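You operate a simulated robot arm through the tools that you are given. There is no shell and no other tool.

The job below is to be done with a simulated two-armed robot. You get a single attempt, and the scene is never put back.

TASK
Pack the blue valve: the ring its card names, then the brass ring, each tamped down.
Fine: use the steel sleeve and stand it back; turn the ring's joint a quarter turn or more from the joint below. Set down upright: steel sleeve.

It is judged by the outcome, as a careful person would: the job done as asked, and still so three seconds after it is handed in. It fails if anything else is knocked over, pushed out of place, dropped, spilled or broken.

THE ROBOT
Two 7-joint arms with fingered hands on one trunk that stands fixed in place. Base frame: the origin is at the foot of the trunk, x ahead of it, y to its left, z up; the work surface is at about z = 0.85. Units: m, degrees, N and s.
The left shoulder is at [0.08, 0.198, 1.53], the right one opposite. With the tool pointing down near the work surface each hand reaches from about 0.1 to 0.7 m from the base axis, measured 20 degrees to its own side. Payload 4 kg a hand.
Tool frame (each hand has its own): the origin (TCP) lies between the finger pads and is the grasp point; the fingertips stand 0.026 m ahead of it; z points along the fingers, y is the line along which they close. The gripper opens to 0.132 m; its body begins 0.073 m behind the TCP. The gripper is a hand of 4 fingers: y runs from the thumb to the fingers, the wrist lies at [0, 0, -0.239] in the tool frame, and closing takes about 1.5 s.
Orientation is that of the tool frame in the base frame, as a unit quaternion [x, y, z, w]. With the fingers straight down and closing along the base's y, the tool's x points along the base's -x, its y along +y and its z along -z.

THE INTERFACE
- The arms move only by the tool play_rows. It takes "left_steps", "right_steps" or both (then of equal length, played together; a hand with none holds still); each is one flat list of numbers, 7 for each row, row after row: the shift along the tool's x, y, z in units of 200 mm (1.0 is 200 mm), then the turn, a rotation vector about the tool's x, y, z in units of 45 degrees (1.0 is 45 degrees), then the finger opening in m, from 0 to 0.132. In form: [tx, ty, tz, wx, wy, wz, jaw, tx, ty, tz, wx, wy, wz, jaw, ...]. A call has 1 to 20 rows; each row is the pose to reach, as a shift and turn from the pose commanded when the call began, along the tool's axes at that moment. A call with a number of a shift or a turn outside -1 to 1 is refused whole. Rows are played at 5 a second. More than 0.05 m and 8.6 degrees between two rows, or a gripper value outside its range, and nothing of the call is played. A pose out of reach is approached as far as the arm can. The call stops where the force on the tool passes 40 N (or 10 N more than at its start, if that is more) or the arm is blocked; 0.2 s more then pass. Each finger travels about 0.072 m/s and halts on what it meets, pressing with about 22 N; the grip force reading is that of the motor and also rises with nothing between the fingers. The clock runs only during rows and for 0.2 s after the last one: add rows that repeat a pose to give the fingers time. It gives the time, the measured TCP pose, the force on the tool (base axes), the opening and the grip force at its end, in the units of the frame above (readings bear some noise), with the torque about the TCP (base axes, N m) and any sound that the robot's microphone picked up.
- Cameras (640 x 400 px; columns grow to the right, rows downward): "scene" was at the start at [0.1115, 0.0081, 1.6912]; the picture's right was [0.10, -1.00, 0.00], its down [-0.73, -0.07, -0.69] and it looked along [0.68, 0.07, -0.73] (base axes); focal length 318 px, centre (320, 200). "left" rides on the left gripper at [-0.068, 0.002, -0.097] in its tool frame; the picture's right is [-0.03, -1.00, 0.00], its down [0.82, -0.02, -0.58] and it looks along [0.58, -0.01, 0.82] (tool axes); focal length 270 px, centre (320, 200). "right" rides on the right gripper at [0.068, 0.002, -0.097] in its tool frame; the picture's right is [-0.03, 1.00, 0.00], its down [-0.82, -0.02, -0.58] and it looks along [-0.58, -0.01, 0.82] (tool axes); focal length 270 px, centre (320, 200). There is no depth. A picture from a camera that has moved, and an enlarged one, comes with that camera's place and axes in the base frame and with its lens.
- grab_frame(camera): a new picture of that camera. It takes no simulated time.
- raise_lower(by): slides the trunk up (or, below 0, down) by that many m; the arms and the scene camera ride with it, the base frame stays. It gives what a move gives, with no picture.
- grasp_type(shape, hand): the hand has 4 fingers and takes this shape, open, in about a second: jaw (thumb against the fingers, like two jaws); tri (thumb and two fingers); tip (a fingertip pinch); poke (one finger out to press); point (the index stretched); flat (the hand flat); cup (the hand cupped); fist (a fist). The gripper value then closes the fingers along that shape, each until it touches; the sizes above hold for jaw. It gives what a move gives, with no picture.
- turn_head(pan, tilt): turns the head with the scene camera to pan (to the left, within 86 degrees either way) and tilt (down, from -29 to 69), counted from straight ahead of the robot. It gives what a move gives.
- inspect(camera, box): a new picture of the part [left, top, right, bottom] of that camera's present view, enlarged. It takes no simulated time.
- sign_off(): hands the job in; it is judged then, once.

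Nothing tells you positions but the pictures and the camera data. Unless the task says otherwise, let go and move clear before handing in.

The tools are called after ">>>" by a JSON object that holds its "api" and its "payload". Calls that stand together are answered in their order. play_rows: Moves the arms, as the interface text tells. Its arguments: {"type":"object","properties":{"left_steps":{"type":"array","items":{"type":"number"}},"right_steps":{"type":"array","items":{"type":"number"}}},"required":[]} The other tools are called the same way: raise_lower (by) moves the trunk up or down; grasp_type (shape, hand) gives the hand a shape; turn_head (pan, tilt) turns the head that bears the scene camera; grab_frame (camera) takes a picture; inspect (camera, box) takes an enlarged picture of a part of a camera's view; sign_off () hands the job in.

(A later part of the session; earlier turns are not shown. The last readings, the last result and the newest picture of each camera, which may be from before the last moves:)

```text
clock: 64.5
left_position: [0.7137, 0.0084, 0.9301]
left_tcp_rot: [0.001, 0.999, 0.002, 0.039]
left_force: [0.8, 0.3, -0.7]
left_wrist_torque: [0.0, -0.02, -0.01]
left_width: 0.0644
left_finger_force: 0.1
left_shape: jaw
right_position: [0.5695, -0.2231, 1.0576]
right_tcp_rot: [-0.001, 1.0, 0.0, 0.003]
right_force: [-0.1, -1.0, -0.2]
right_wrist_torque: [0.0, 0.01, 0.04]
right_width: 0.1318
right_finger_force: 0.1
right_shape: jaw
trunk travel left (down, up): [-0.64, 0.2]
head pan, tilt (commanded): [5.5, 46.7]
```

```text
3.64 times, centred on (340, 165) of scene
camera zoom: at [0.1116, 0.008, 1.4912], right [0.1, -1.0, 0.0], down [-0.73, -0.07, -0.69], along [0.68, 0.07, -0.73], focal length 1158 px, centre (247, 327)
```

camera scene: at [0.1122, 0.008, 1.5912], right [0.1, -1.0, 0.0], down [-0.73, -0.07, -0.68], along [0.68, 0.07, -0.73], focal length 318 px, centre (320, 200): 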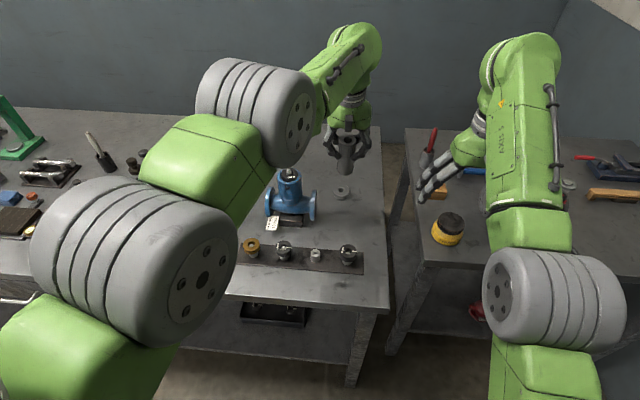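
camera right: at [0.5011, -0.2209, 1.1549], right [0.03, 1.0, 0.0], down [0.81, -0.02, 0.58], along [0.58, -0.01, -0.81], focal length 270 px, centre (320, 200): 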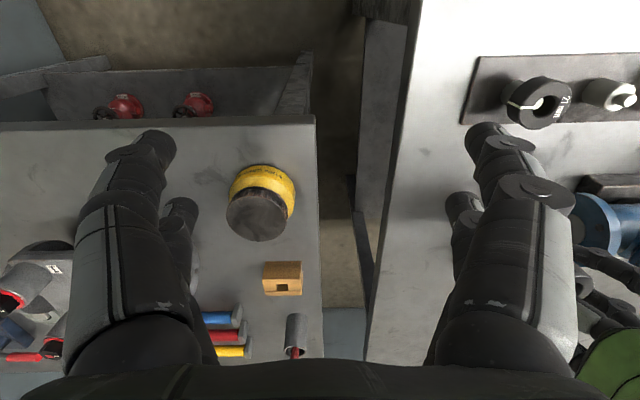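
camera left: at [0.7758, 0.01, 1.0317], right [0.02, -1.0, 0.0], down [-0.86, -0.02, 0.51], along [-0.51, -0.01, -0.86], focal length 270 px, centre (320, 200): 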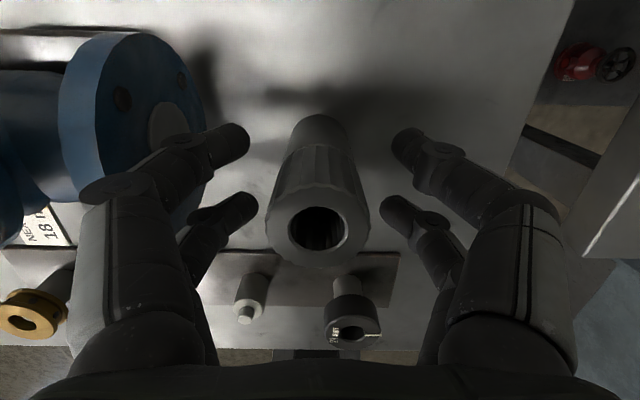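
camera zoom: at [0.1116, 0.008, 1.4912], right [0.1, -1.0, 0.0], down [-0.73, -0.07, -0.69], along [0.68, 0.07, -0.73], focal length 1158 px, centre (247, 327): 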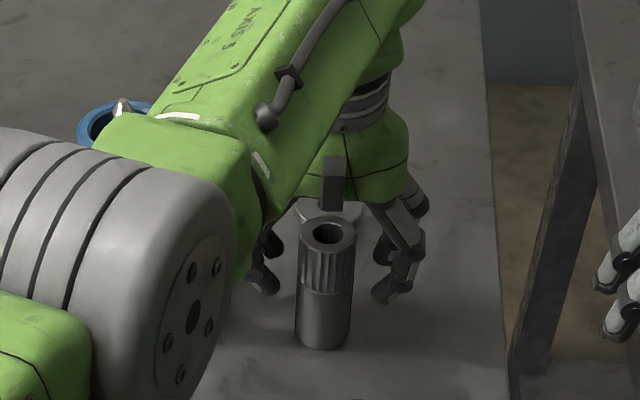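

The sleeve stands upright on its own, within about a centimetre of its original spot. I'll lift straight up off it and then head for the brass ring near (0.582, 0.236).

>>> {"api": "play_rows", "payload": {"left_steps": [-0.002, 0, -0.03, 0, 0, 0, 0.068, -0.008, 0, -0.12, 0, 0, 0, 0.07, -0.019, 0, -0.25, 0, 0, 0, 0.07, -0.028, 0, -0.38, 0, 0, 0, 0.07, -0.037, 0, -0.4987, 0, 0, 0, 0.07, -0.037, 0, -0.4987, 0, 0, 0, 0.07]}}

>>> {"api": "grab_frame", "payload": {"camera": "left"}}

>>> {"api": "grab_frame", "payload": {"camera": "scene"}}

```text
clock: 65.9
left_position: [0.7148, 0.0056, 1.0303]
left_tcp_rot: [0.0, 0.999, 0.001, 0.038]
left_force: [0.0, -1.0, 0.2]
left_wrist_torque: [0.0, 0.01, -0.04]
left_width: 0.0689
left_finger_force: 0.0
left_shape: jaw
right_position: [0.5712, -0.2242, 1.0579]
right_tcp_rot: [0.0, 1.0, 0.0, 0.003]
right_force: [-0.2, 0.3, -0.3]
right_wrist_torque: [0.02, -0.02, -0.01]
right_width: 0.1319
right_finger_force: 0.1
right_shape: jaw
trunk travel left (down, up): [-0.64, 0.2]
head pan, tilt (commanded): [5.5, 46.7]
```

```text
taken
camera left: at [0.7773, 0.0086, 1.1318], right [0.02, -1.0, 0.0], down [-0.86, -0.02, 0.51], along [-0.51, -0.01, -0.86], focal length 270 px, centre (320, 200)
```

left: 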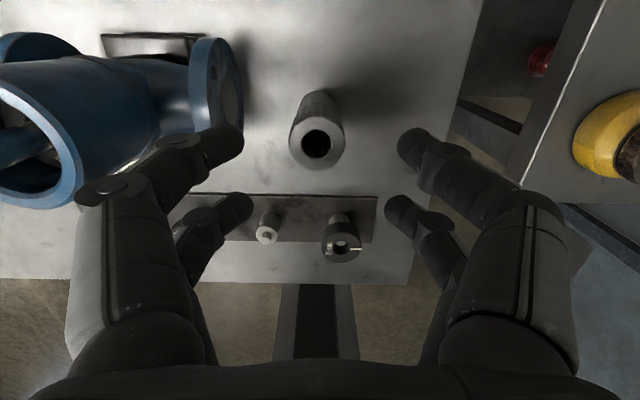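

```text
taken
camera scene: at [0.1117, 0.008, 1.4912], right [0.1, -1.0, 0.0], down [-0.73, -0.07, -0.69], along [0.68, 0.07, -0.73], focal length 318 px, centre (320, 200)
```

scene: 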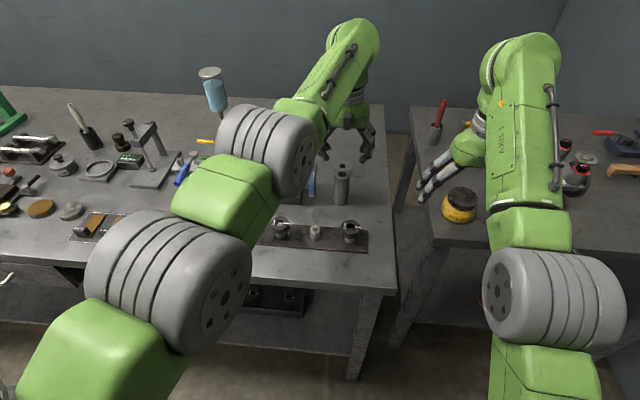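

>>> {"api": "play_rows", "payload": {"left_steps": [0.05, 0, -0.06, 0, 0, 0, 0.07, 0.18, 0.05, -0.1, 0, 0, 0, 0.07, 0.32, 0.15, -0.11, 0, 0, 0, 0.07, 0.43, 0.32, -0.11, 0, 0, 0, 0.07, 0.5, 0.52, -0.11, 0, 0, 0, 0.07, 0.53, 0.74, -0.1, 0, 0, 0, 0.07, 0.55, 0.94, -0.09, 0, 0, 0, 0.07, 0.55, 1.0, -0.09, 0, 0, 0, 0.07, 0.55, 1.0, -0.09, 0, 0, 0, 0.07]}}

>>> {"api": "grab_frame", "payload": {"camera": "left"}}

>>> {"api": "grab_frame", "payload": {"camera": "scene"}}

```text
clock: 67.9
left_position: [0.6056, 0.207, 1.039]
left_tcp_rot: [0.0, 0.999, 0.001, 0.038]
left_force: [-0.3, 0.3, 0.4]
left_wrist_torque: [-0.02, 0.0, 0.01]
left_width: 0.0694
left_finger_force: 0.1
left_shape: jaw
right_position: [0.5699, -0.2237, 1.0572]
right_tcp_rot: [0.0, 1.0, 0.0, 0.003]
right_force: [0.5, 0.1, -0.7]
right_wrist_torque: [0.03, -0.02, 0.01]
right_width: 0.132
right_finger_force: 0.2
right_shape: jaw
trunk travel left (down, up): [-0.64, 0.2]
head pan, tilt (commanded): [5.5, 46.7]
```

```text
taken
camera left: at [0.6667, 0.209, 1.1414], right [0.02, -1.0, 0.0], down [-0.86, -0.02, 0.51], along [-0.51, -0.01, -0.86], focal length 270 px, centre (320, 200)
```

left: 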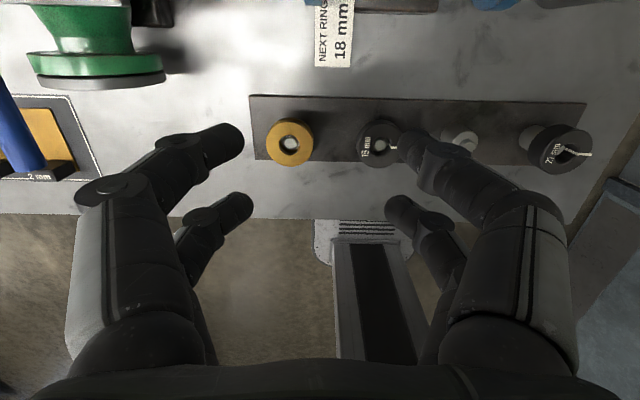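

```text
taken
camera scene: at [0.1115, 0.0076, 1.4912], right [0.1, -1.0, 0.0], down [-0.73, -0.07, -0.69], along [0.68, 0.07, -0.73], focal length 318 px, centre (320, 200)
```

scene: 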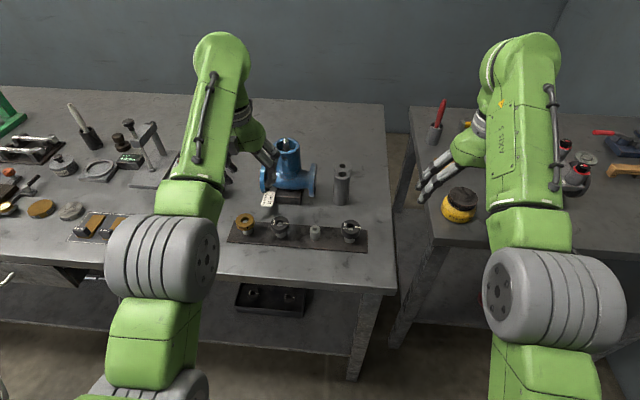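

The hand is above the tray near the brass ring. Before fetching it, I'll take a look straight down the valve to confirm how the 18 mm ring seated and where its joint ended up.

>>> {"api": "play_rows", "payload": {"left_steps": [-0.03, -0.03, -0.12, 0, -0.05, 0, 0.07, -0.1, -0.08, -0.25, 0, -0.12, 0, 0.07, -0.2, -0.13, -0.37, 0, -0.2, 0, 0.07, -0.32, -0.19, -0.46, 0, -0.28, 0, 0.07, -0.44, -0.25, -0.52, 0, -0.36, 0, 0.07, -0.553, -0.2925, -0.529, 0, -0.402, 0, 0.07, -0.553, -0.2925, -0.529, 0, -0.402, 0, 0.07]}}

>>> {"api": "grab_frame", "payload": {"camera": "left"}}

```text
clock: 69.5
left_position: [0.7065, 0.1491, 1.152]
left_tcp_rot: [0.001, 0.981, 0.001, 0.195]
left_force: [-0.5, -1.1, 0.1]
left_wrist_torque: [-0.02, 0.03, -0.02]
left_width: 0.0695
left_finger_force: 0.1
left_shape: jaw
right_position: [0.5697, -0.2228, 1.057]
right_tcp_rot: [-0.001, 1.0, 0.001, 0.003]
right_force: [0.1, 0.3, -0.2]
right_wrist_torque: [-0.02, -0.02, -0.02]
right_width: 0.1317
right_finger_force: 0.0
right_shape: jaw
trunk travel left (down, up): [-0.64, 0.2]
head pan, tilt (commanded): [5.5, 46.7]
```

```text
taken
camera left: at [0.7344, 0.1504, 1.2689], right [0.02, -1.0, 0.01], down [-0.97, -0.02, 0.22], along [-0.22, -0.01, -0.98], focal length 270 px, centre (320, 200)
```

left: 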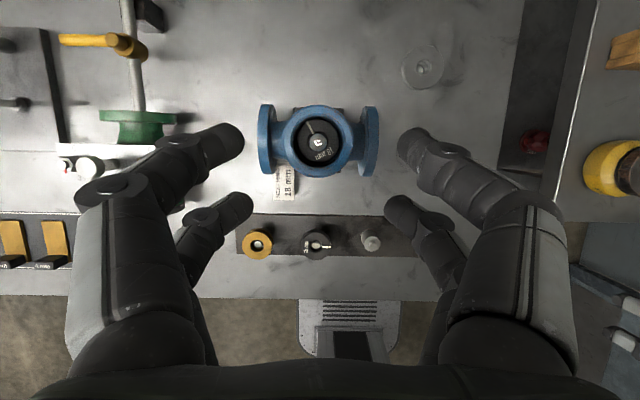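

>>> {"api": "inspect", "payload": {"camera": "left", "box": [280, 105, 360, 185]}}

>>> {"api": "inspect", "payload": {"camera": "left", "box": [300, 125, 340, 165]}}

>>> {"api": "inspect", "payload": {"camera": "left", "box": [230, 220, 290, 260]}}

```text
5.00 times, centred on (320, 145) of left
camera zoom: at [0.7344, 0.1504, 1.2689], right [0.02, -1.0, 0.01], down [-0.97, -0.02, 0.22], along [-0.22, -0.01, -0.98], focal length 1351 px, centre (320, 475)
```

zoom: 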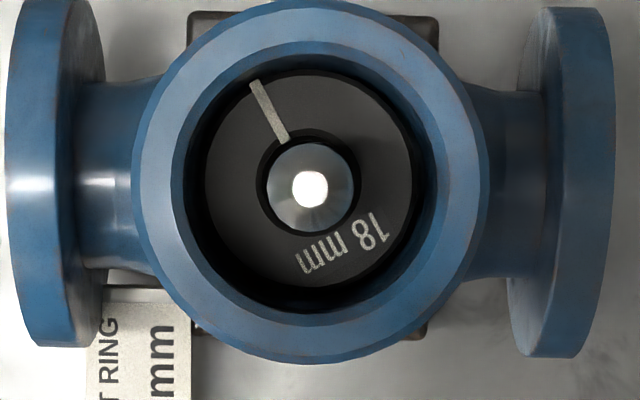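

```text
10.00 times, centred on (320, 145) of left
camera zoom: at [0.7344, 0.1504, 1.2689], right [0.02, -1.0, 0.01], down [-0.97, -0.02, 0.22], along [-0.22, -0.01, -0.98], focal length 2703 px, centre (320, 750)
```

zoom: 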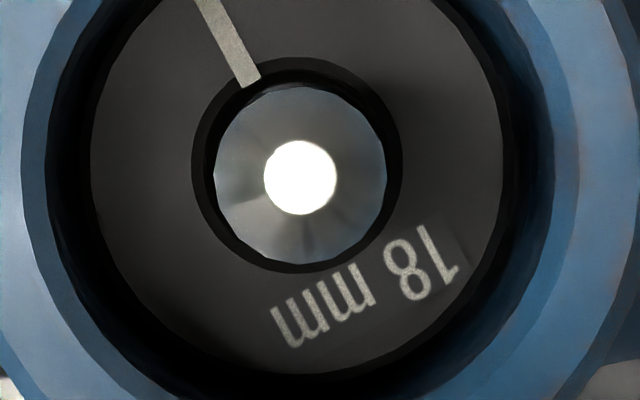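

```text
10.00 times, centred on (260, 240) of left
camera zoom: at [0.7344, 0.1504, 1.2689], right [0.02, -1.0, 0.01], down [-0.97, -0.02, 0.22], along [-0.22, -0.01, -0.98], focal length 2703 px, centre (920, -200)
```

zoom: 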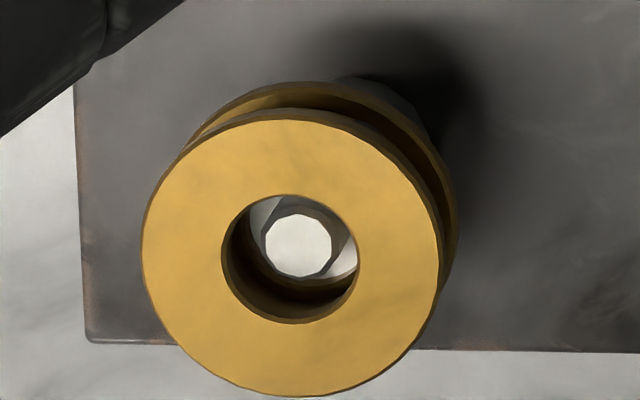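

The 18 mm ring is seated flat with its joint at about +30°, i.e. roughly 145° from the one below. The brass ring (grooved, 43 mm OD) is at about (0.581, 0.2365). I'll return and hover over it, keeping the 4° tilt so it stays level when I carry it to the valve.

>>> {"api": "play_rows", "payload": {"left_steps": [0.139, 0.05, -0.057, 0, 0.07, 0, 0.07, 0.342, 0.15, -0.088, 0, 0.14, 0, 0.07, 0.543, 0.275, -0.0625, 0, 0.21, 0, 0.07, 0.711, 0.375, 0.057, 0, 0.28, 0, 0.07, 0.797, 0.437, 0.265, 0, 0.35, 0, 0.07, 0.878, 0.437, 0.459, 0, 0.402, 0, 0.07, 0.878, 0.437, 0.459, 0, 0.402, 0, 0.07]}}

>>> {"api": "grab_frame", "payload": {"camera": "left"}}

>>> {"api": "grab_frame", "payload": {"camera": "scene"}}

```text
clock: 71.1
left_position: [0.5781, 0.2362, 1.001]
left_tcp_rot: [0.001, 0.999, 0.001, 0.037]
left_force: [-0.6, 0.5, -0.5]
left_wrist_torque: [0.01, -0.01, 0.01]
left_width: 0.0694
left_finger_force: 0.0
left_shape: jaw
right_position: [0.5688, -0.2225, 1.0579]
right_tcp_rot: [0.0, 1.0, 0.0, 0.003]
right_force: [0.1, 0.2, 0.4]
right_wrist_torque: [0.02, -0.02, -0.01]
right_width: 0.1317
right_finger_force: 0.1
right_shape: jaw
trunk travel left (down, up): [-0.64, 0.2]
head pan, tilt (commanded): [5.5, 46.7]
```

```text
taken
camera left: at [0.6408, 0.238, 1.103], right [0.02, -1.0, 0.0], down [-0.86, -0.02, 0.51], along [-0.51, -0.01, -0.86], focal length 270 px, centre (320, 200)
```

left: 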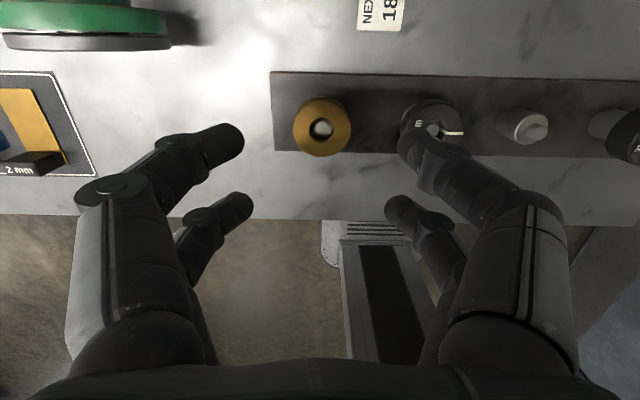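

```text
taken
camera scene: at [0.1111, 0.0079, 1.4913], right [0.1, -1.0, 0.0], down [-0.72, -0.07, -0.69], along [0.68, 0.07, -0.73], focal length 318 px, centre (320, 200)
```

scene: 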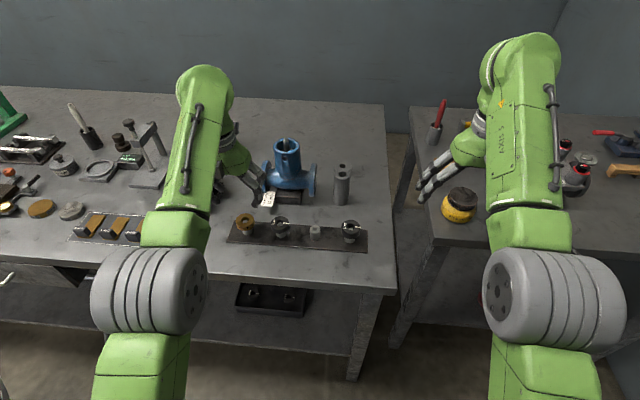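

>>> {"api": "inspect", "payload": {"camera": "left", "box": [280, 85, 370, 170]}}

>>> {"api": "inspect", "payload": {"camera": "left", "box": [370, 85, 500, 210]}}

```text
4.71 times, centred on (325, 128) of left
camera zoom: at [0.6408, 0.238, 1.103], right [0.02, -1.0, 0.0], down [-0.86, -0.02, 0.51], along [-0.51, -0.01, -0.86], focal length 1272 px, centre (296, 541)
```

zoom: 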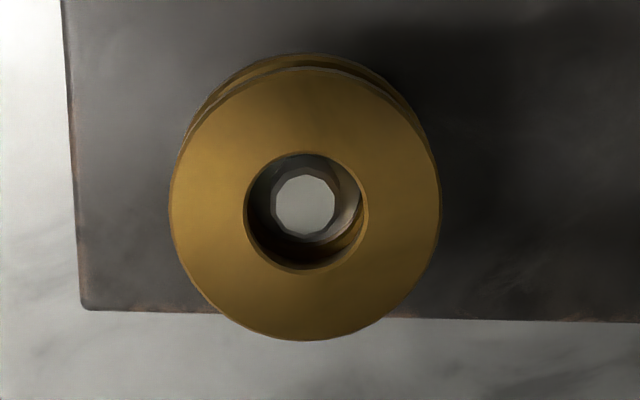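

```text
3.20 times, centred on (435, 148) of left
camera zoom: at [0.6408, 0.238, 1.103], right [0.02, -1.0, 0.0], down [-0.86, -0.02, 0.51], along [-0.51, -0.01, -0.86], focal length 865 px, centre (-48, 368)
```

zoom: 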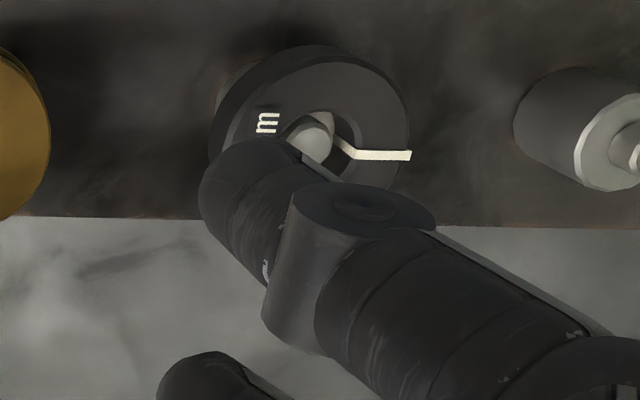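

The brass ring's centre measures (0.580, 0.236), under the hand within 2 mm. Descending with the opening narrowed to 60 mm to keep clear of the 15 mm ring.

>>> {"api": "play_rows", "payload": {"left_steps": [0.012, 0, 0.04, 0, 0, 0, 0.06, 0.02, 0, 0.12, 0, 0, 0, 0.06, 0.027, 0, 0.22, 0, 0, 0, 0.06, 0.035, 0, 0.32, 0, 0, 0, 0.06, 0.04, 0, 0.4, 0, 0, 0, 0.06, 0.042, 0, 0.438, 0, 0, 0, 0.06, 0.042, 0, 0.438, 0, 0, 0, 0.06]}}

>>> {"api": "grab_frame", "payload": {"camera": "left"}}

>>> {"api": "inspect", "payload": {"camera": "scene", "box": [215, 185, 305, 255]}}

```text
clock: 72.7
left_position: [0.5794, 0.2359, 0.9131]
left_tcp_rot: [0.001, 0.999, 0.002, 0.038]
left_force: [-0.1, 0.5, 0.0]
left_wrist_torque: [0.05, 0.04, -0.01]
left_width: 0.0606
left_finger_force: 0.1
left_shape: jaw
right_position: [0.5684, -0.2244, 1.058]
right_tcp_rot: [-0.001, 1.0, 0.0, 0.003]
right_force: [-0.8, 0.1, -0.2]
right_wrist_torque: [-0.01, -0.02, 0.02]
right_width: 0.132
right_finger_force: 0.0
right_shape: jaw
trunk travel left (down, up): [-0.64, 0.2]
head pan, tilt (commanded): [5.5, 46.7]
```

```text
taken
camera left: at [0.6399, 0.2377, 1.0151], right [0.02, -1.0, 0.0], down [-0.86, -0.02, 0.51], along [-0.51, -0.01, -0.86], focal length 270 px, centre (320, 200)
```

left: 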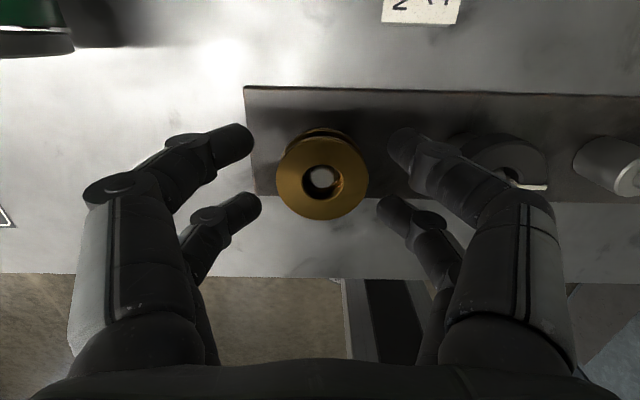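

```text
5.71 times, centred on (260, 220) of scene
camera zoom: at [0.1114, 0.008, 1.4912], right [0.1, -1.0, 0.0], down [-0.72, -0.07, -0.69], along [0.68, 0.07, -0.73], focal length 1819 px, centre (663, 86)
```

zoom: 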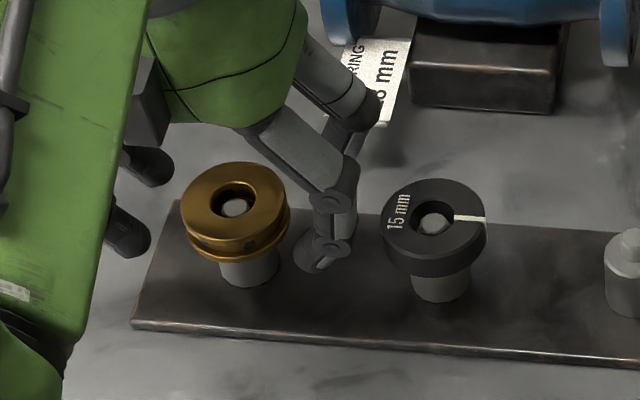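

The brass ring is centred between the fingers. Closing on it.

>>> {"api": "play_rows", "payload": {"left_steps": [0, 0, 0, 0, 0, 0, 0.045, 0, 0, 0, 0, 0, 0, 0.03, 0, 0, 0, 0, 0, 0, 0.015, 0, 0, 0, 0, 0, 0, 0.01, 0, 0, 0, 0, 0, 0, 0.01, 0, 0, 0, 0, 0, 0, 0.01]}}

>>> {"api": "inspect", "payload": {"camera": "left", "box": [220, 90, 420, 260]}}

>>> {"api": "inspect", "payload": {"camera": "scene", "box": [215, 185, 305, 255]}}

```text
clock: 74.1
left_position: [0.5776, 0.2355, 0.9132]
left_tcp_rot: [0.001, 0.999, 0.001, 0.038]
left_force: [0.5, -0.4, 0.3]
left_wrist_torque: [-0.01, -0.02, -0.01]
left_width: 0.0234
left_finger_force: 20.9
left_shape: jaw
right_position: [0.5698, -0.2228, 1.0576]
right_tcp_rot: [0.0, 1.0, 0.0, 0.003]
right_force: [0.1, -1.1, -0.1]
right_wrist_torque: [0.0, -0.02, -0.01]
right_width: 0.1316
right_finger_force: 0.2
right_shape: jaw
trunk travel left (down, up): [-0.64, 0.2]
head pan, tilt (commanded): [5.5, 46.7]
```

```text
2.35 times, centred on (320, 175) of left
camera zoom: at [0.6401, 0.2378, 1.0152], right [0.02, -1.0, 0.0], down [-0.86, -0.02, 0.51], along [-0.51, -0.01, -0.86], focal length 636 px, centre (320, 259)
```

zoom: 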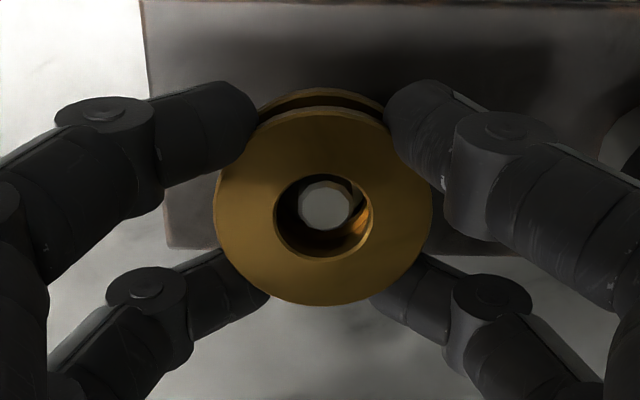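

```text
5.71 times, centred on (260, 220) of scene
camera zoom: at [0.1117, 0.0082, 1.4912], right [0.1, -1.0, 0.0], down [-0.73, -0.07, -0.69], along [0.68, 0.07, -0.73], focal length 1819 px, centre (663, 86)
```

zoom: 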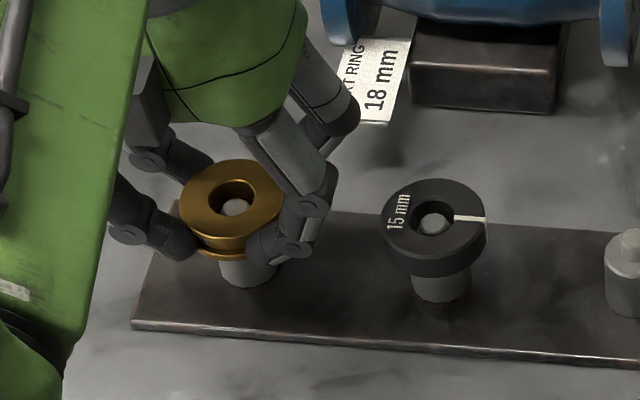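

Gripped well, the fingertips near the groove. Lifting straight off its pin.

>>> {"api": "play_rows", "payload": {"left_steps": [-0.003, 0, -0.04, 0, 0, 0, 0.005, -0.008, 0, -0.1, 0, 0, 0, 0.005, -0.015, 0, -0.2, 0, 0, 0, 0.005, -0.023, 0, -0.3, 0, 0, 0, 0.005, -0.03, 0, -0.399, 0, 0, 0, 0.005, -0.03, 0, -0.399, 0, 0, 0, 0.005]}}

>>> {"api": "inspect", "payload": {"camera": "left", "box": [220, 90, 420, 260]}}

>>> {"api": "inspect", "payload": {"camera": "scene", "box": [215, 165, 305, 255]}}

```text
clock: 75.5
left_position: [0.5773, 0.2368, 0.9943]
left_tcp_rot: [0.001, 0.999, 0.001, 0.037]
left_force: [1.1, 0.0, -1.0]
left_wrist_torque: [-0.02, 0.0, -0.02]
left_width: 0.0231
left_finger_force: 22.2
left_shape: jaw
right_position: [0.5701, -0.2236, 1.0577]
right_tcp_rot: [0.0, 1.0, -0.001, 0.003]
right_force: [0.3, -0.5, 0.4]
right_wrist_torque: [0.03, 0.01, 0.0]
right_width: 0.1319
right_finger_force: 0.0
right_shape: jaw
trunk travel left (down, up): [-0.64, 0.2]
head pan, tilt (commanded): [5.5, 46.7]
```

```text
2.35 times, centred on (320, 175) of left
camera zoom: at [0.6391, 0.2384, 1.0959], right [0.02, -1.0, 0.0], down [-0.86, -0.02, 0.51], along [-0.51, -0.01, -0.86], focal length 636 px, centre (320, 259)
```

zoom: 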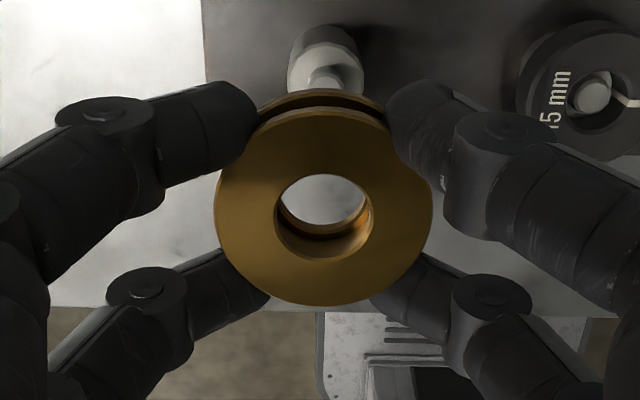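

```text
4.44 times, centred on (260, 210) of scene
camera zoom: at [0.1117, 0.0082, 1.4912], right [0.1, -1.0, 0.0], down [-0.73, -0.07, -0.69], along [0.68, 0.07, -0.73], focal length 1415 px, centre (587, 156)
```

zoom: 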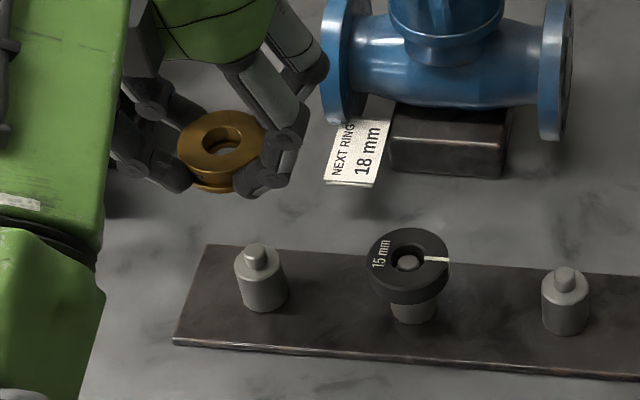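

The brass ring is in hand, level. I'll raise the trunk 0.1 for height, then carry it over the valve.

>>> {"api": "raise_lower", "payload": {"by": 0.1}}

>>> {"api": "play_rows", "payload": {"left_steps": [-0.08, -0.04, 0.0, 0, 0, 0, 0.005, -0.24, -0.12, 0.01, 0, 0, 0, 0.005, -0.42, -0.22, 0.02, 0, 0, 0, 0.005, -0.6, -0.32, 0.035, 0, 0, 0, 0.005, -0.72, -0.4, 0.05, 0, 0, 0, 0.005, -0.755, -0.426, 0.057, 0, 0, 0, 0.005, -0.755, -0.426, 0.057, 0, 0, 0, 0.005]}}

>>> {"api": "grab_frame", "payload": {"camera": "left"}}

>>> {"api": "inspect", "payload": {"camera": "scene", "box": [245, 115, 335, 195]}}

```text
clock: 76.8
left_position: [0.5764, 0.238, 1.0945]
left_tcp_rot: [0.002, 0.999, 0.001, 0.038]
left_force: [-0.6, 0.0, -0.5]
left_wrist_torque: [-0.03, 0.01, 0.03]
left_width: 0.0231
left_finger_force: 22.2
left_shape: jaw
right_position: [0.5695, -0.2236, 1.1569]
right_tcp_rot: [0.0, 1.0, 0.0, 0.004]
right_force: [-0.7, -1.3, 0.6]
right_wrist_torque: [0.02, 0.03, 0.01]
right_width: 0.1319
right_finger_force: 0.0
right_shape: jaw
trunk travel left (down, up): [-0.74, 0.1]
head pan, tilt (commanded): [5.5, 46.7]
```

```text
clock: 78.4
left_position: [0.7285, 0.1516, 1.092]
left_tcp_rot: [0.001, 0.999, 0.001, 0.039]
left_force: [-0.1, -0.3, -1.5]
left_wrist_torque: [0.02, 0.01, 0.0]
left_width: 0.022
left_finger_force: 21.9
left_shape: jaw
right_position: [0.5695, -0.2218, 1.1565]
right_tcp_rot: [0.0, 1.0, 0.0, 0.003]
right_force: [-1.0, 0.9, 0.2]
right_wrist_torque: [0.0, -0.01, 0.01]
right_width: 0.132
right_finger_force: 0.0
right_shape: jaw
trunk travel left (down, up): [-0.74, 0.1]
head pan, tilt (commanded): [5.5, 46.7]
```

```text
taken
camera left: at [0.7904, 0.1535, 1.1953], right [0.02, -1.0, 0.0], down [-0.86, -0.02, 0.51], along [-0.51, -0.01, -0.86], focal length 270 px, centre (320, 200)
```

left: 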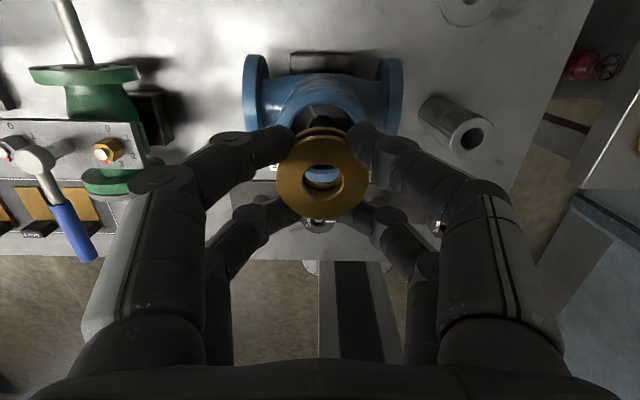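

```text
5.00 times, centred on (290, 155) of scene
camera zoom: at [0.1113, 0.0084, 1.5912], right [0.1, -1.0, 0.0], down [-0.72, -0.07, -0.69], along [0.68, 0.07, -0.73], focal length 1592 px, centre (470, 425)
```

zoom: 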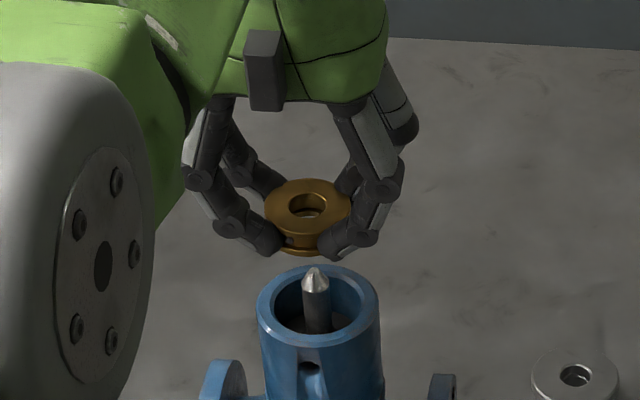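

Brass ring is over the valve, level and aligned. Lowering so the stem tip enters its hole.

>>> {"api": "play_rows", "payload": {"left_steps": [0.004, 0, 0.05, 0, 0, 0, 0.005, 0.008, 0, 0.11, 0, 0, 0, 0.005, 0.012, 0, 0.16, 0, 0, 0, 0.005, 0.015, 0, 0.1994, 0, 0, 0, 0.005, 0.015, 0, 0.1994, 0, 0, 0, 0.005]}}

>>> {"api": "inspect", "payload": {"camera": "left", "box": [280, 110, 370, 220]}}

>>> {"api": "inspect", "payload": {"camera": "scene", "box": [270, 135, 335, 190]}}

```text
clock: 79.6
left_position: [0.7282, 0.1518, 1.053]
left_tcp_rot: [0.0, 0.999, 0.001, 0.037]
left_force: [0.0, 0.1, -1.3]
left_wrist_torque: [0.02, -0.02, -0.02]
left_width: 0.0221
left_finger_force: 21.9
left_shape: jaw
right_position: [0.5692, -0.2234, 1.1588]
right_tcp_rot: [0.001, 1.0, 0.0, 0.003]
right_force: [0.7, -0.9, 0.0]
right_wrist_torque: [0.0, 0.02, -0.01]
right_width: 0.1316
right_finger_force: 0.1
right_shape: jaw
trunk travel left (down, up): [-0.74, 0.1]
head pan, tilt (commanded): [5.5, 46.7]
```

```text
3.64 times, centred on (325, 165) of left
camera zoom: at [0.7906, 0.1533, 1.155], right [0.02, -1.0, 0.0], down [-0.86, -0.02, 0.51], along [-0.51, -0.01, -0.86], focal length 983 px, centre (302, 327)
```

zoom: 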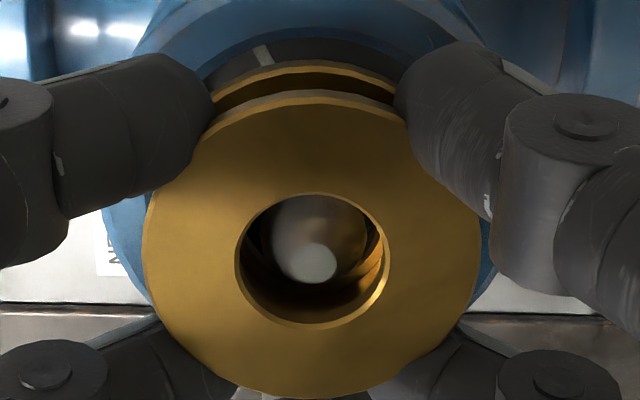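

```text
7.27 times, centred on (302, 162) of scene
camera zoom: at [0.1118, 0.0082, 1.5912], right [0.1, -1.0, 0.0], down [-0.73, -0.07, -0.69], along [0.68, 0.07, -0.73], focal length 2315 px, centre (447, 473)
```

zoom: 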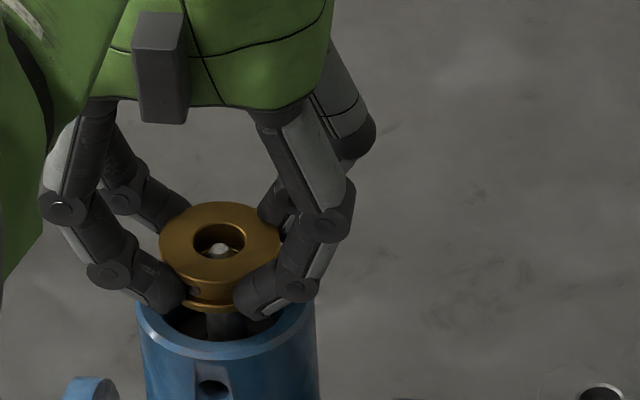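

The stem tip is in the hole, needing only about 1.2 mm of trim in −x and 0.5 mm in −y. Trimming and lowering another 8 mm.

>>> {"api": "play_rows", "payload": {"left_steps": [0.006, -0.0025, 0.0, 0, 0, 0, 0.005, 0.0075, -0.0025, 0.02, 0, 0, 0, 0.005, 0.009, -0.0025, 0.0399, 0, 0, 0, 0.005, 0.009, -0.0025, 0.0399, 0, 0, 0, 0.005]}}

>>> {"api": "inspect", "payload": {"camera": "left", "box": [280, 110, 370, 220]}}

>>> {"api": "inspect", "payload": {"camera": "scene", "box": [270, 135, 335, 190]}}

```text
clock: 80.6
left_position: [0.7278, 0.1508, 1.0454]
left_tcp_rot: [0.0, 0.999, 0.001, 0.039]
left_force: [0.3, -0.2, -0.5]
left_wrist_torque: [0.04, -0.01, 0.03]
left_width: 0.0221
left_finger_force: 21.9
left_shape: jaw
right_position: [0.5695, -0.2219, 1.1575]
right_tcp_rot: [0.0, 1.0, 0.0, 0.004]
right_force: [-0.4, 0.7, 0.0]
right_wrist_torque: [-0.01, -0.01, -0.02]
right_width: 0.1319
right_finger_force: 0.1
right_shape: jaw
trunk travel left (down, up): [-0.74, 0.1]
head pan, tilt (commanded): [5.5, 46.7]
```

```text
3.64 times, centred on (325, 165) of left
camera zoom: at [0.7893, 0.1527, 1.1472], right [0.02, -1.0, 0.0], down [-0.86, -0.02, 0.51], along [-0.51, -0.01, -0.86], focal length 983 px, centre (302, 327)
```

zoom: 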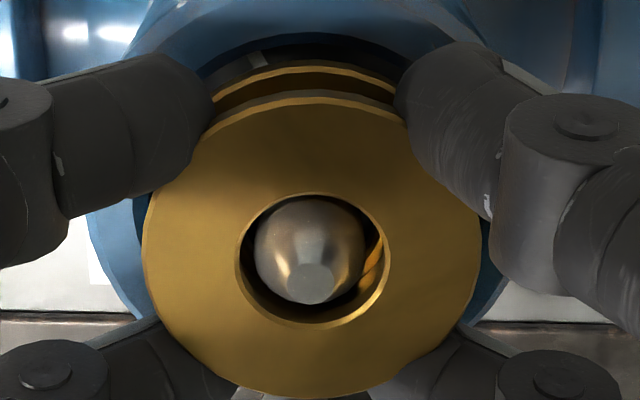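

```text
7.27 times, centred on (302, 162) of scene
camera zoom: at [0.1117, 0.0081, 1.5912], right [0.1, -1.0, 0.0], down [-0.73, -0.07, -0.69], along [0.68, 0.07, -0.73], focal length 2315 px, centre (447, 473)
```

zoom: 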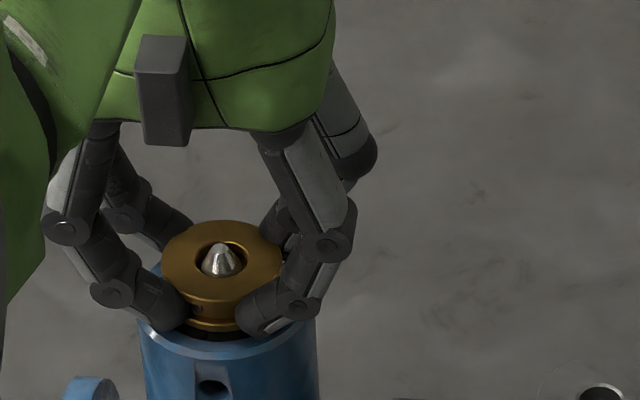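

Well centred on the stem now. A little lower until the fingertips just reach the rim.

>>> {"api": "play_rows", "payload": {"left_steps": [0.0004, 0, 0.006, 0, 0, 0, 0.005, 0.0008, 0, 0.0125, 0, 0, 0, 0.005, 0.0008, 0, 0.0125, 0, 0, 0, 0.005]}}

>>> {"api": "inspect", "payload": {"camera": "left", "box": [280, 110, 370, 220]}}

>>> {"api": "inspect", "payload": {"camera": "scene", "box": [270, 135, 335, 190]}}

```text
clock: 81.4
left_position: [0.7275, 0.1502, 1.0447]
left_tcp_rot: [0.001, 0.999, 0.002, 0.04]
left_force: [2.4, -1.7, 6.0]
left_wrist_torque: [-0.08, 0.05, -0.01]
left_width: 0.0221
left_finger_force: 22.1
left_shape: jaw
right_position: [0.5699, -0.2241, 1.158]
right_tcp_rot: [0.0, 1.0, -0.001, 0.003]
right_force: [-0.2, 0.5, -0.6]
right_wrist_torque: [-0.03, 0.04, 0.0]
right_width: 0.1321
right_finger_force: 0.1
right_shape: jaw
trunk travel left (down, up): [-0.74, 0.1]
head pan, tilt (commanded): [5.5, 46.7]
```

```text
3.64 times, centred on (325, 165) of left
camera zoom: at [0.7889, 0.1524, 1.1468], right [0.02, -1.0, 0.0], down [-0.86, -0.02, 0.51], along [-0.51, -0.01, -0.86], focal length 983 px, centre (302, 327)
```

zoom: 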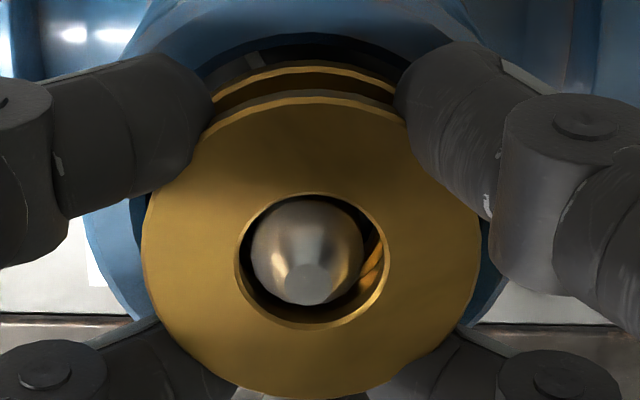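

```text
7.27 times, centred on (302, 162) of scene
camera zoom: at [0.1106, 0.0076, 1.5914], right [0.1, -1.0, 0.0], down [-0.72, -0.07, -0.69], along [0.68, 0.07, -0.73], focal length 2315 px, centre (447, 473)
```

zoom: 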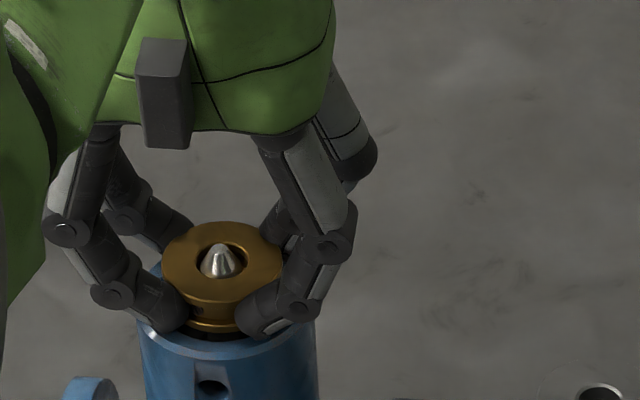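

Contact on the front fingertips, as before. I'll back off 1 mm, trim 0.8 mm in +y and release gently.

>>> {"api": "play_rows", "payload": {"left_steps": [-0.001, 0.004, -0.009, 0, 0, 0, 0.005, -0.001, 0.004, -0.009, 0, 0, 0, 0.005, -0.001, 0.004, -0.009, 0, 0, 0, 0.025, -0.001, 0.004, -0.009, 0, 0, 0, 0.035, -0.001, 0.004, -0.009, 0, 0, 0, 0.045, -0.001, 0.004, -0.009, 0, 0, 0, 0.045]}}

>>> {"api": "inspect", "payload": {"camera": "left", "box": [280, 110, 370, 220]}}

>>> {"api": "inspect", "payload": {"camera": "scene", "box": [270, 135, 335, 190]}}

```text
clock: 82.8
left_position: [0.7268, 0.1518, 1.0456]
left_tcp_rot: [0.0, 0.999, 0.0, 0.038]
left_force: [-0.6, 0.9, 2.5]
left_wrist_torque: [-0.06, 0.05, 0.0]
left_width: 0.0441
left_finger_force: 0.1
left_shape: jaw
right_position: [0.57, -0.2231, 1.1578]
right_tcp_rot: [0.0, 1.0, 0.0, 0.003]
right_force: [0.2, 0.2, -0.3]
right_wrist_torque: [0.04, -0.01, 0.01]
right_width: 0.1319
right_finger_force: 0.1
right_shape: jaw
trunk travel left (down, up): [-0.74, 0.1]
head pan, tilt (commanded): [5.5, 46.7]
```

```text
3.64 times, centred on (325, 165) of left
camera zoom: at [0.7888, 0.1539, 1.1472], right [0.02, -1.0, 0.0], down [-0.86, -0.02, 0.51], along [-0.51, -0.01, -0.86], focal length 983 px, centre (302, 327)
```

zoom: 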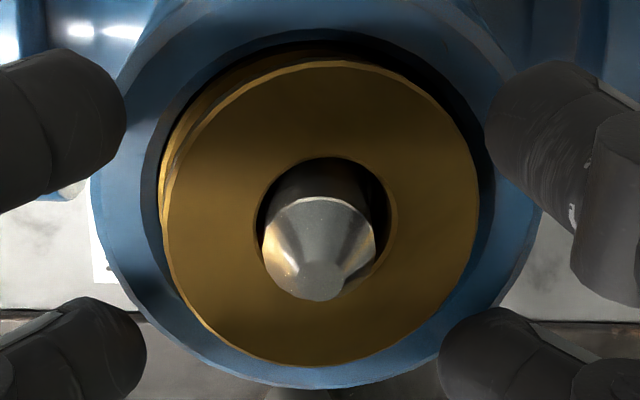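

```text
7.27 times, centred on (302, 162) of scene
camera zoom: at [0.1111, 0.0083, 1.5912], right [0.1, -1.0, 0.0], down [-0.72, -0.07, -0.69], along [0.68, 0.07, -0.73], focal length 2315 px, centre (447, 473)
```

zoom: 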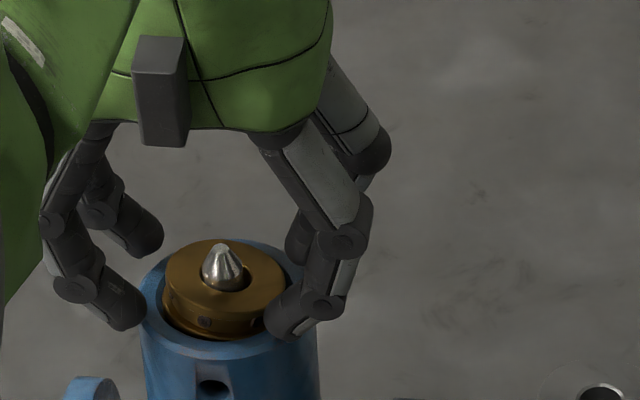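

The brass ring dropped into the mouth of the bore and rests there, as the first one did. Opening wider and lifting clear.

>>> {"api": "play_rows", "payload": {"left_steps": [0, 0, -0.01, 0, 0, 0, 0.05, 0, 0, -0.02, 0, 0, 0, 0.06, -0.004, 0, -0.05, 0, 0, 0, 0.07, -0.009, 0, -0.12, 0, 0, 0, 0.07, -0.016, 0, -0.22, 0, 0, 0, 0.07, -0.024, 0, -0.32, 0, 0, 0, 0.07, -0.024, 0, -0.32, 0, 0, 0, 0.07]}}

>>> {"api": "inspect", "payload": {"camera": "left", "box": [270, 75, 370, 175]}}

>>> {"api": "inspect", "payload": {"camera": "scene", "box": [275, 160, 315, 190]}}

```text
clock: 84.4
left_position: [0.7278, 0.1523, 1.1098]
left_tcp_rot: [0.001, 0.999, 0.001, 0.037]
left_force: [0.9, 0.0, 0.1]
left_wrist_torque: [-0.01, 0.0, 0.01]
left_width: 0.0694
left_finger_force: 0.0
left_shape: jaw
right_position: [0.5698, -0.2242, 1.1576]
right_tcp_rot: [0.001, 1.0, 0.0, 0.003]
right_force: [-0.9, -0.3, -0.2]
right_wrist_torque: [0.03, 0.01, -0.04]
right_width: 0.132
right_finger_force: 0.0
right_shape: jaw
trunk travel left (down, up): [-0.74, 0.1]
head pan, tilt (commanded): [5.5, 46.7]
```

```text
4.00 times, centred on (320, 125) of left
camera zoom: at [0.7898, 0.1536, 1.2114], right [0.02, -1.0, 0.0], down [-0.86, -0.02, 0.51], along [-0.51, -0.01, -0.86], focal length 1081 px, centre (320, 500)
```

zoom: 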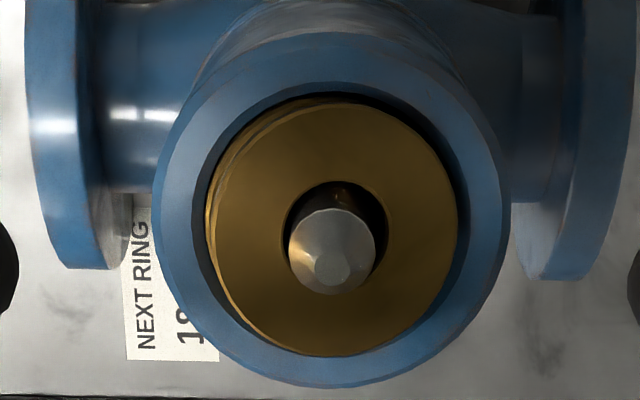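

```text
13.33 times, centred on (295, 175) of scene
camera zoom: at [0.1118, 0.008, 1.5912], right [0.1, -1.0, 0.0], down [-0.73, -0.07, -0.69], along [0.68, 0.07, -0.73], focal length 4244 px, centre (653, 533)
```

zoom: 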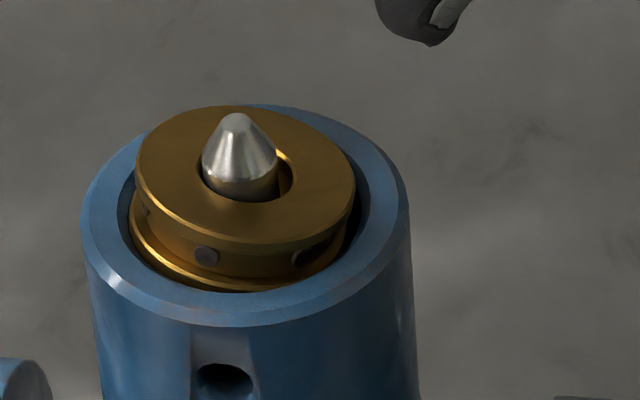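

The brass ring is in the mouth of the bore over the stem, slightly cocked. Now back for the sleeve, standing near (0.711, 0.008).

>>> {"api": "play_rows", "payload": {"left_steps": [0.0, -0.06, 0, 0, 0, 0, 0.07, 0.015, -0.2, 0, 0, 0, 0, 0.07, 0.03, -0.36, -0.002, 0, 0, 0, 0.07, 0.05, -0.52, -0.004, 0, 0, 0, 0.07, 0.07, -0.65, -0.005, 0, 0, 0, 0.07, 0.085, -0.715, -0.006, 0, 0, 0, 0.07, 0.085, -0.715, -0.006, 0, 0, 0, 0.07]}}

>>> {"api": "raise_lower", "payload": {"by": -0.1}}

>>> {"api": "grab_frame", "payload": {"camera": "left"}}

>>> {"api": "inspect", "payload": {"camera": "scene", "box": [290, 110, 390, 220]}}

```text
clock: 86.0
left_position: [0.7097, 0.0096, 1.1082]
left_tcp_rot: [-0.001, 0.999, 0.001, 0.039]
left_force: [-0.1, -0.4, -0.3]
left_wrist_torque: [0.0, 0.01, 0.0]
left_width: 0.0695
left_finger_force: 0.1
left_shape: jaw
right_position: [0.57, -0.223, 1.157]
right_tcp_rot: [0.0, 1.0, -0.001, 0.003]
right_force: [-0.2, 0.3, 0.2]
right_wrist_torque: [0.0, -0.01, 0.01]
right_width: 0.132
right_finger_force: 0.0
right_shape: jaw
trunk travel left (down, up): [-0.74, 0.1]
head pan, tilt (commanded): [5.5, 46.7]
```

```text
clock: 87.3
left_position: [0.7091, 0.0089, 1.0091]
left_tcp_rot: [0.001, 0.999, 0.001, 0.038]
left_force: [0.4, 0.3, 0.1]
left_wrist_torque: [0.01, 0.02, 0.0]
left_width: 0.0695
left_finger_force: 0.1
left_shape: jaw
right_position: [0.5696, -0.2234, 1.0579]
right_tcp_rot: [0.0, 1.0, 0.0, 0.002]
right_force: [0.8, 0.4, 0.0]
right_wrist_torque: [0.02, 0.01, 0.01]
right_width: 0.1321
right_finger_force: 0.0
right_shape: jaw
trunk travel left (down, up): [-0.64, 0.2]
head pan, tilt (commanded): [5.5, 46.7]
```

```text
taken
camera left: at [0.7718, 0.0106, 1.1105], right [0.02, -1.0, 0.0], down [-0.86, -0.02, 0.51], along [-0.51, -0.01, -0.86], focal length 270 px, centre (320, 200)
```

left: 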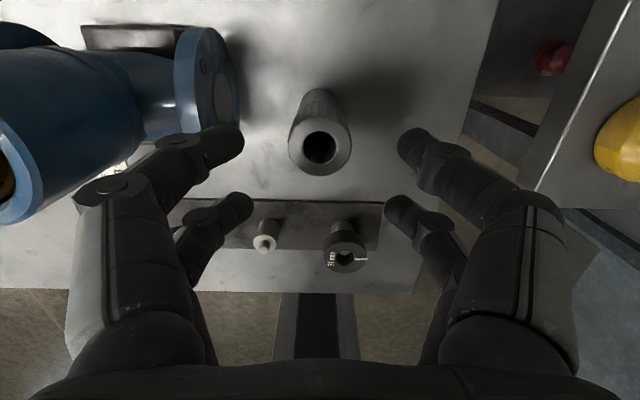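

```text
3.64 times, centred on (340, 165) of scene
camera zoom: at [0.1115, 0.0081, 1.4913], right [0.1, -1.0, 0.0], down [-0.73, -0.07, -0.69], along [0.68, 0.07, -0.73], focal length 1158 px, centre (247, 327)
```

zoom: 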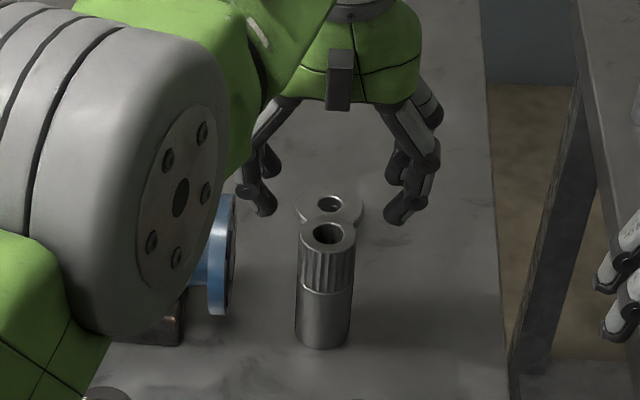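

Sleeve centre at about (0.7115, 0.009), right under the hand. Descending around it.

>>> {"api": "play_rows", "payload": {"left_steps": [0.01, 0.0035, 0.05, 0, 0, 0, 0.068, 0.016, 0.0035, 0.13, 0, 0, 0, 0.068, 0.023, 0.0035, 0.22, 0, 0, 0, 0.068, 0.029, 0.0035, 0.31, 0, 0, 0, 0.068, 0.0355, 0.0035, 0.391, 0, 0, 0, 0.068, 0.0355, 0.0035, 0.391, 0, 0, 0, 0.068]}}

>>> {"api": "grab_frame", "payload": {"camera": "left"}}

```text
clock: 88.8
left_position: [0.7085, 0.0094, 0.931]
left_tcp_rot: [0.001, 0.999, 0.001, 0.037]
left_force: [-0.2, 0.3, 0.4]
left_wrist_torque: [0.01, -0.01, 0.03]
left_width: 0.0685
left_finger_force: 0.0
left_shape: jaw
right_position: [0.5703, -0.2238, 1.0581]
right_tcp_rot: [0.001, 1.0, 0.0, 0.004]
right_force: [-0.4, 0.2, 0.1]
right_wrist_torque: [0.0, 0.01, -0.03]
right_width: 0.1317
right_finger_force: 0.1
right_shape: jaw
trunk travel left (down, up): [-0.64, 0.2]
head pan, tilt (commanded): [5.5, 46.7]
```

```text
taken
camera left: at [0.7709, 0.0114, 1.0322], right [0.02, -1.0, 0.0], down [-0.86, -0.02, 0.51], along [-0.51, -0.01, -0.86], focal length 270 px, centre (320, 200)
```

left: 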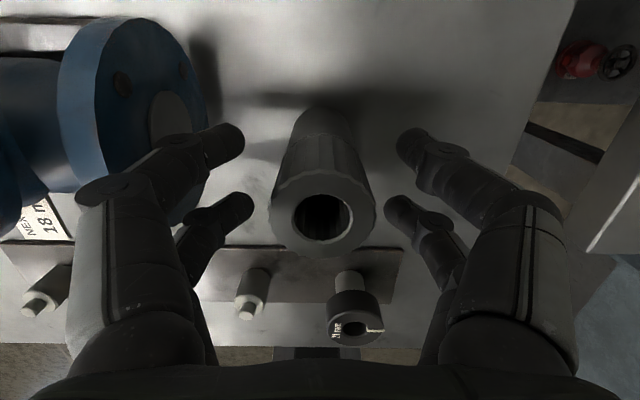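

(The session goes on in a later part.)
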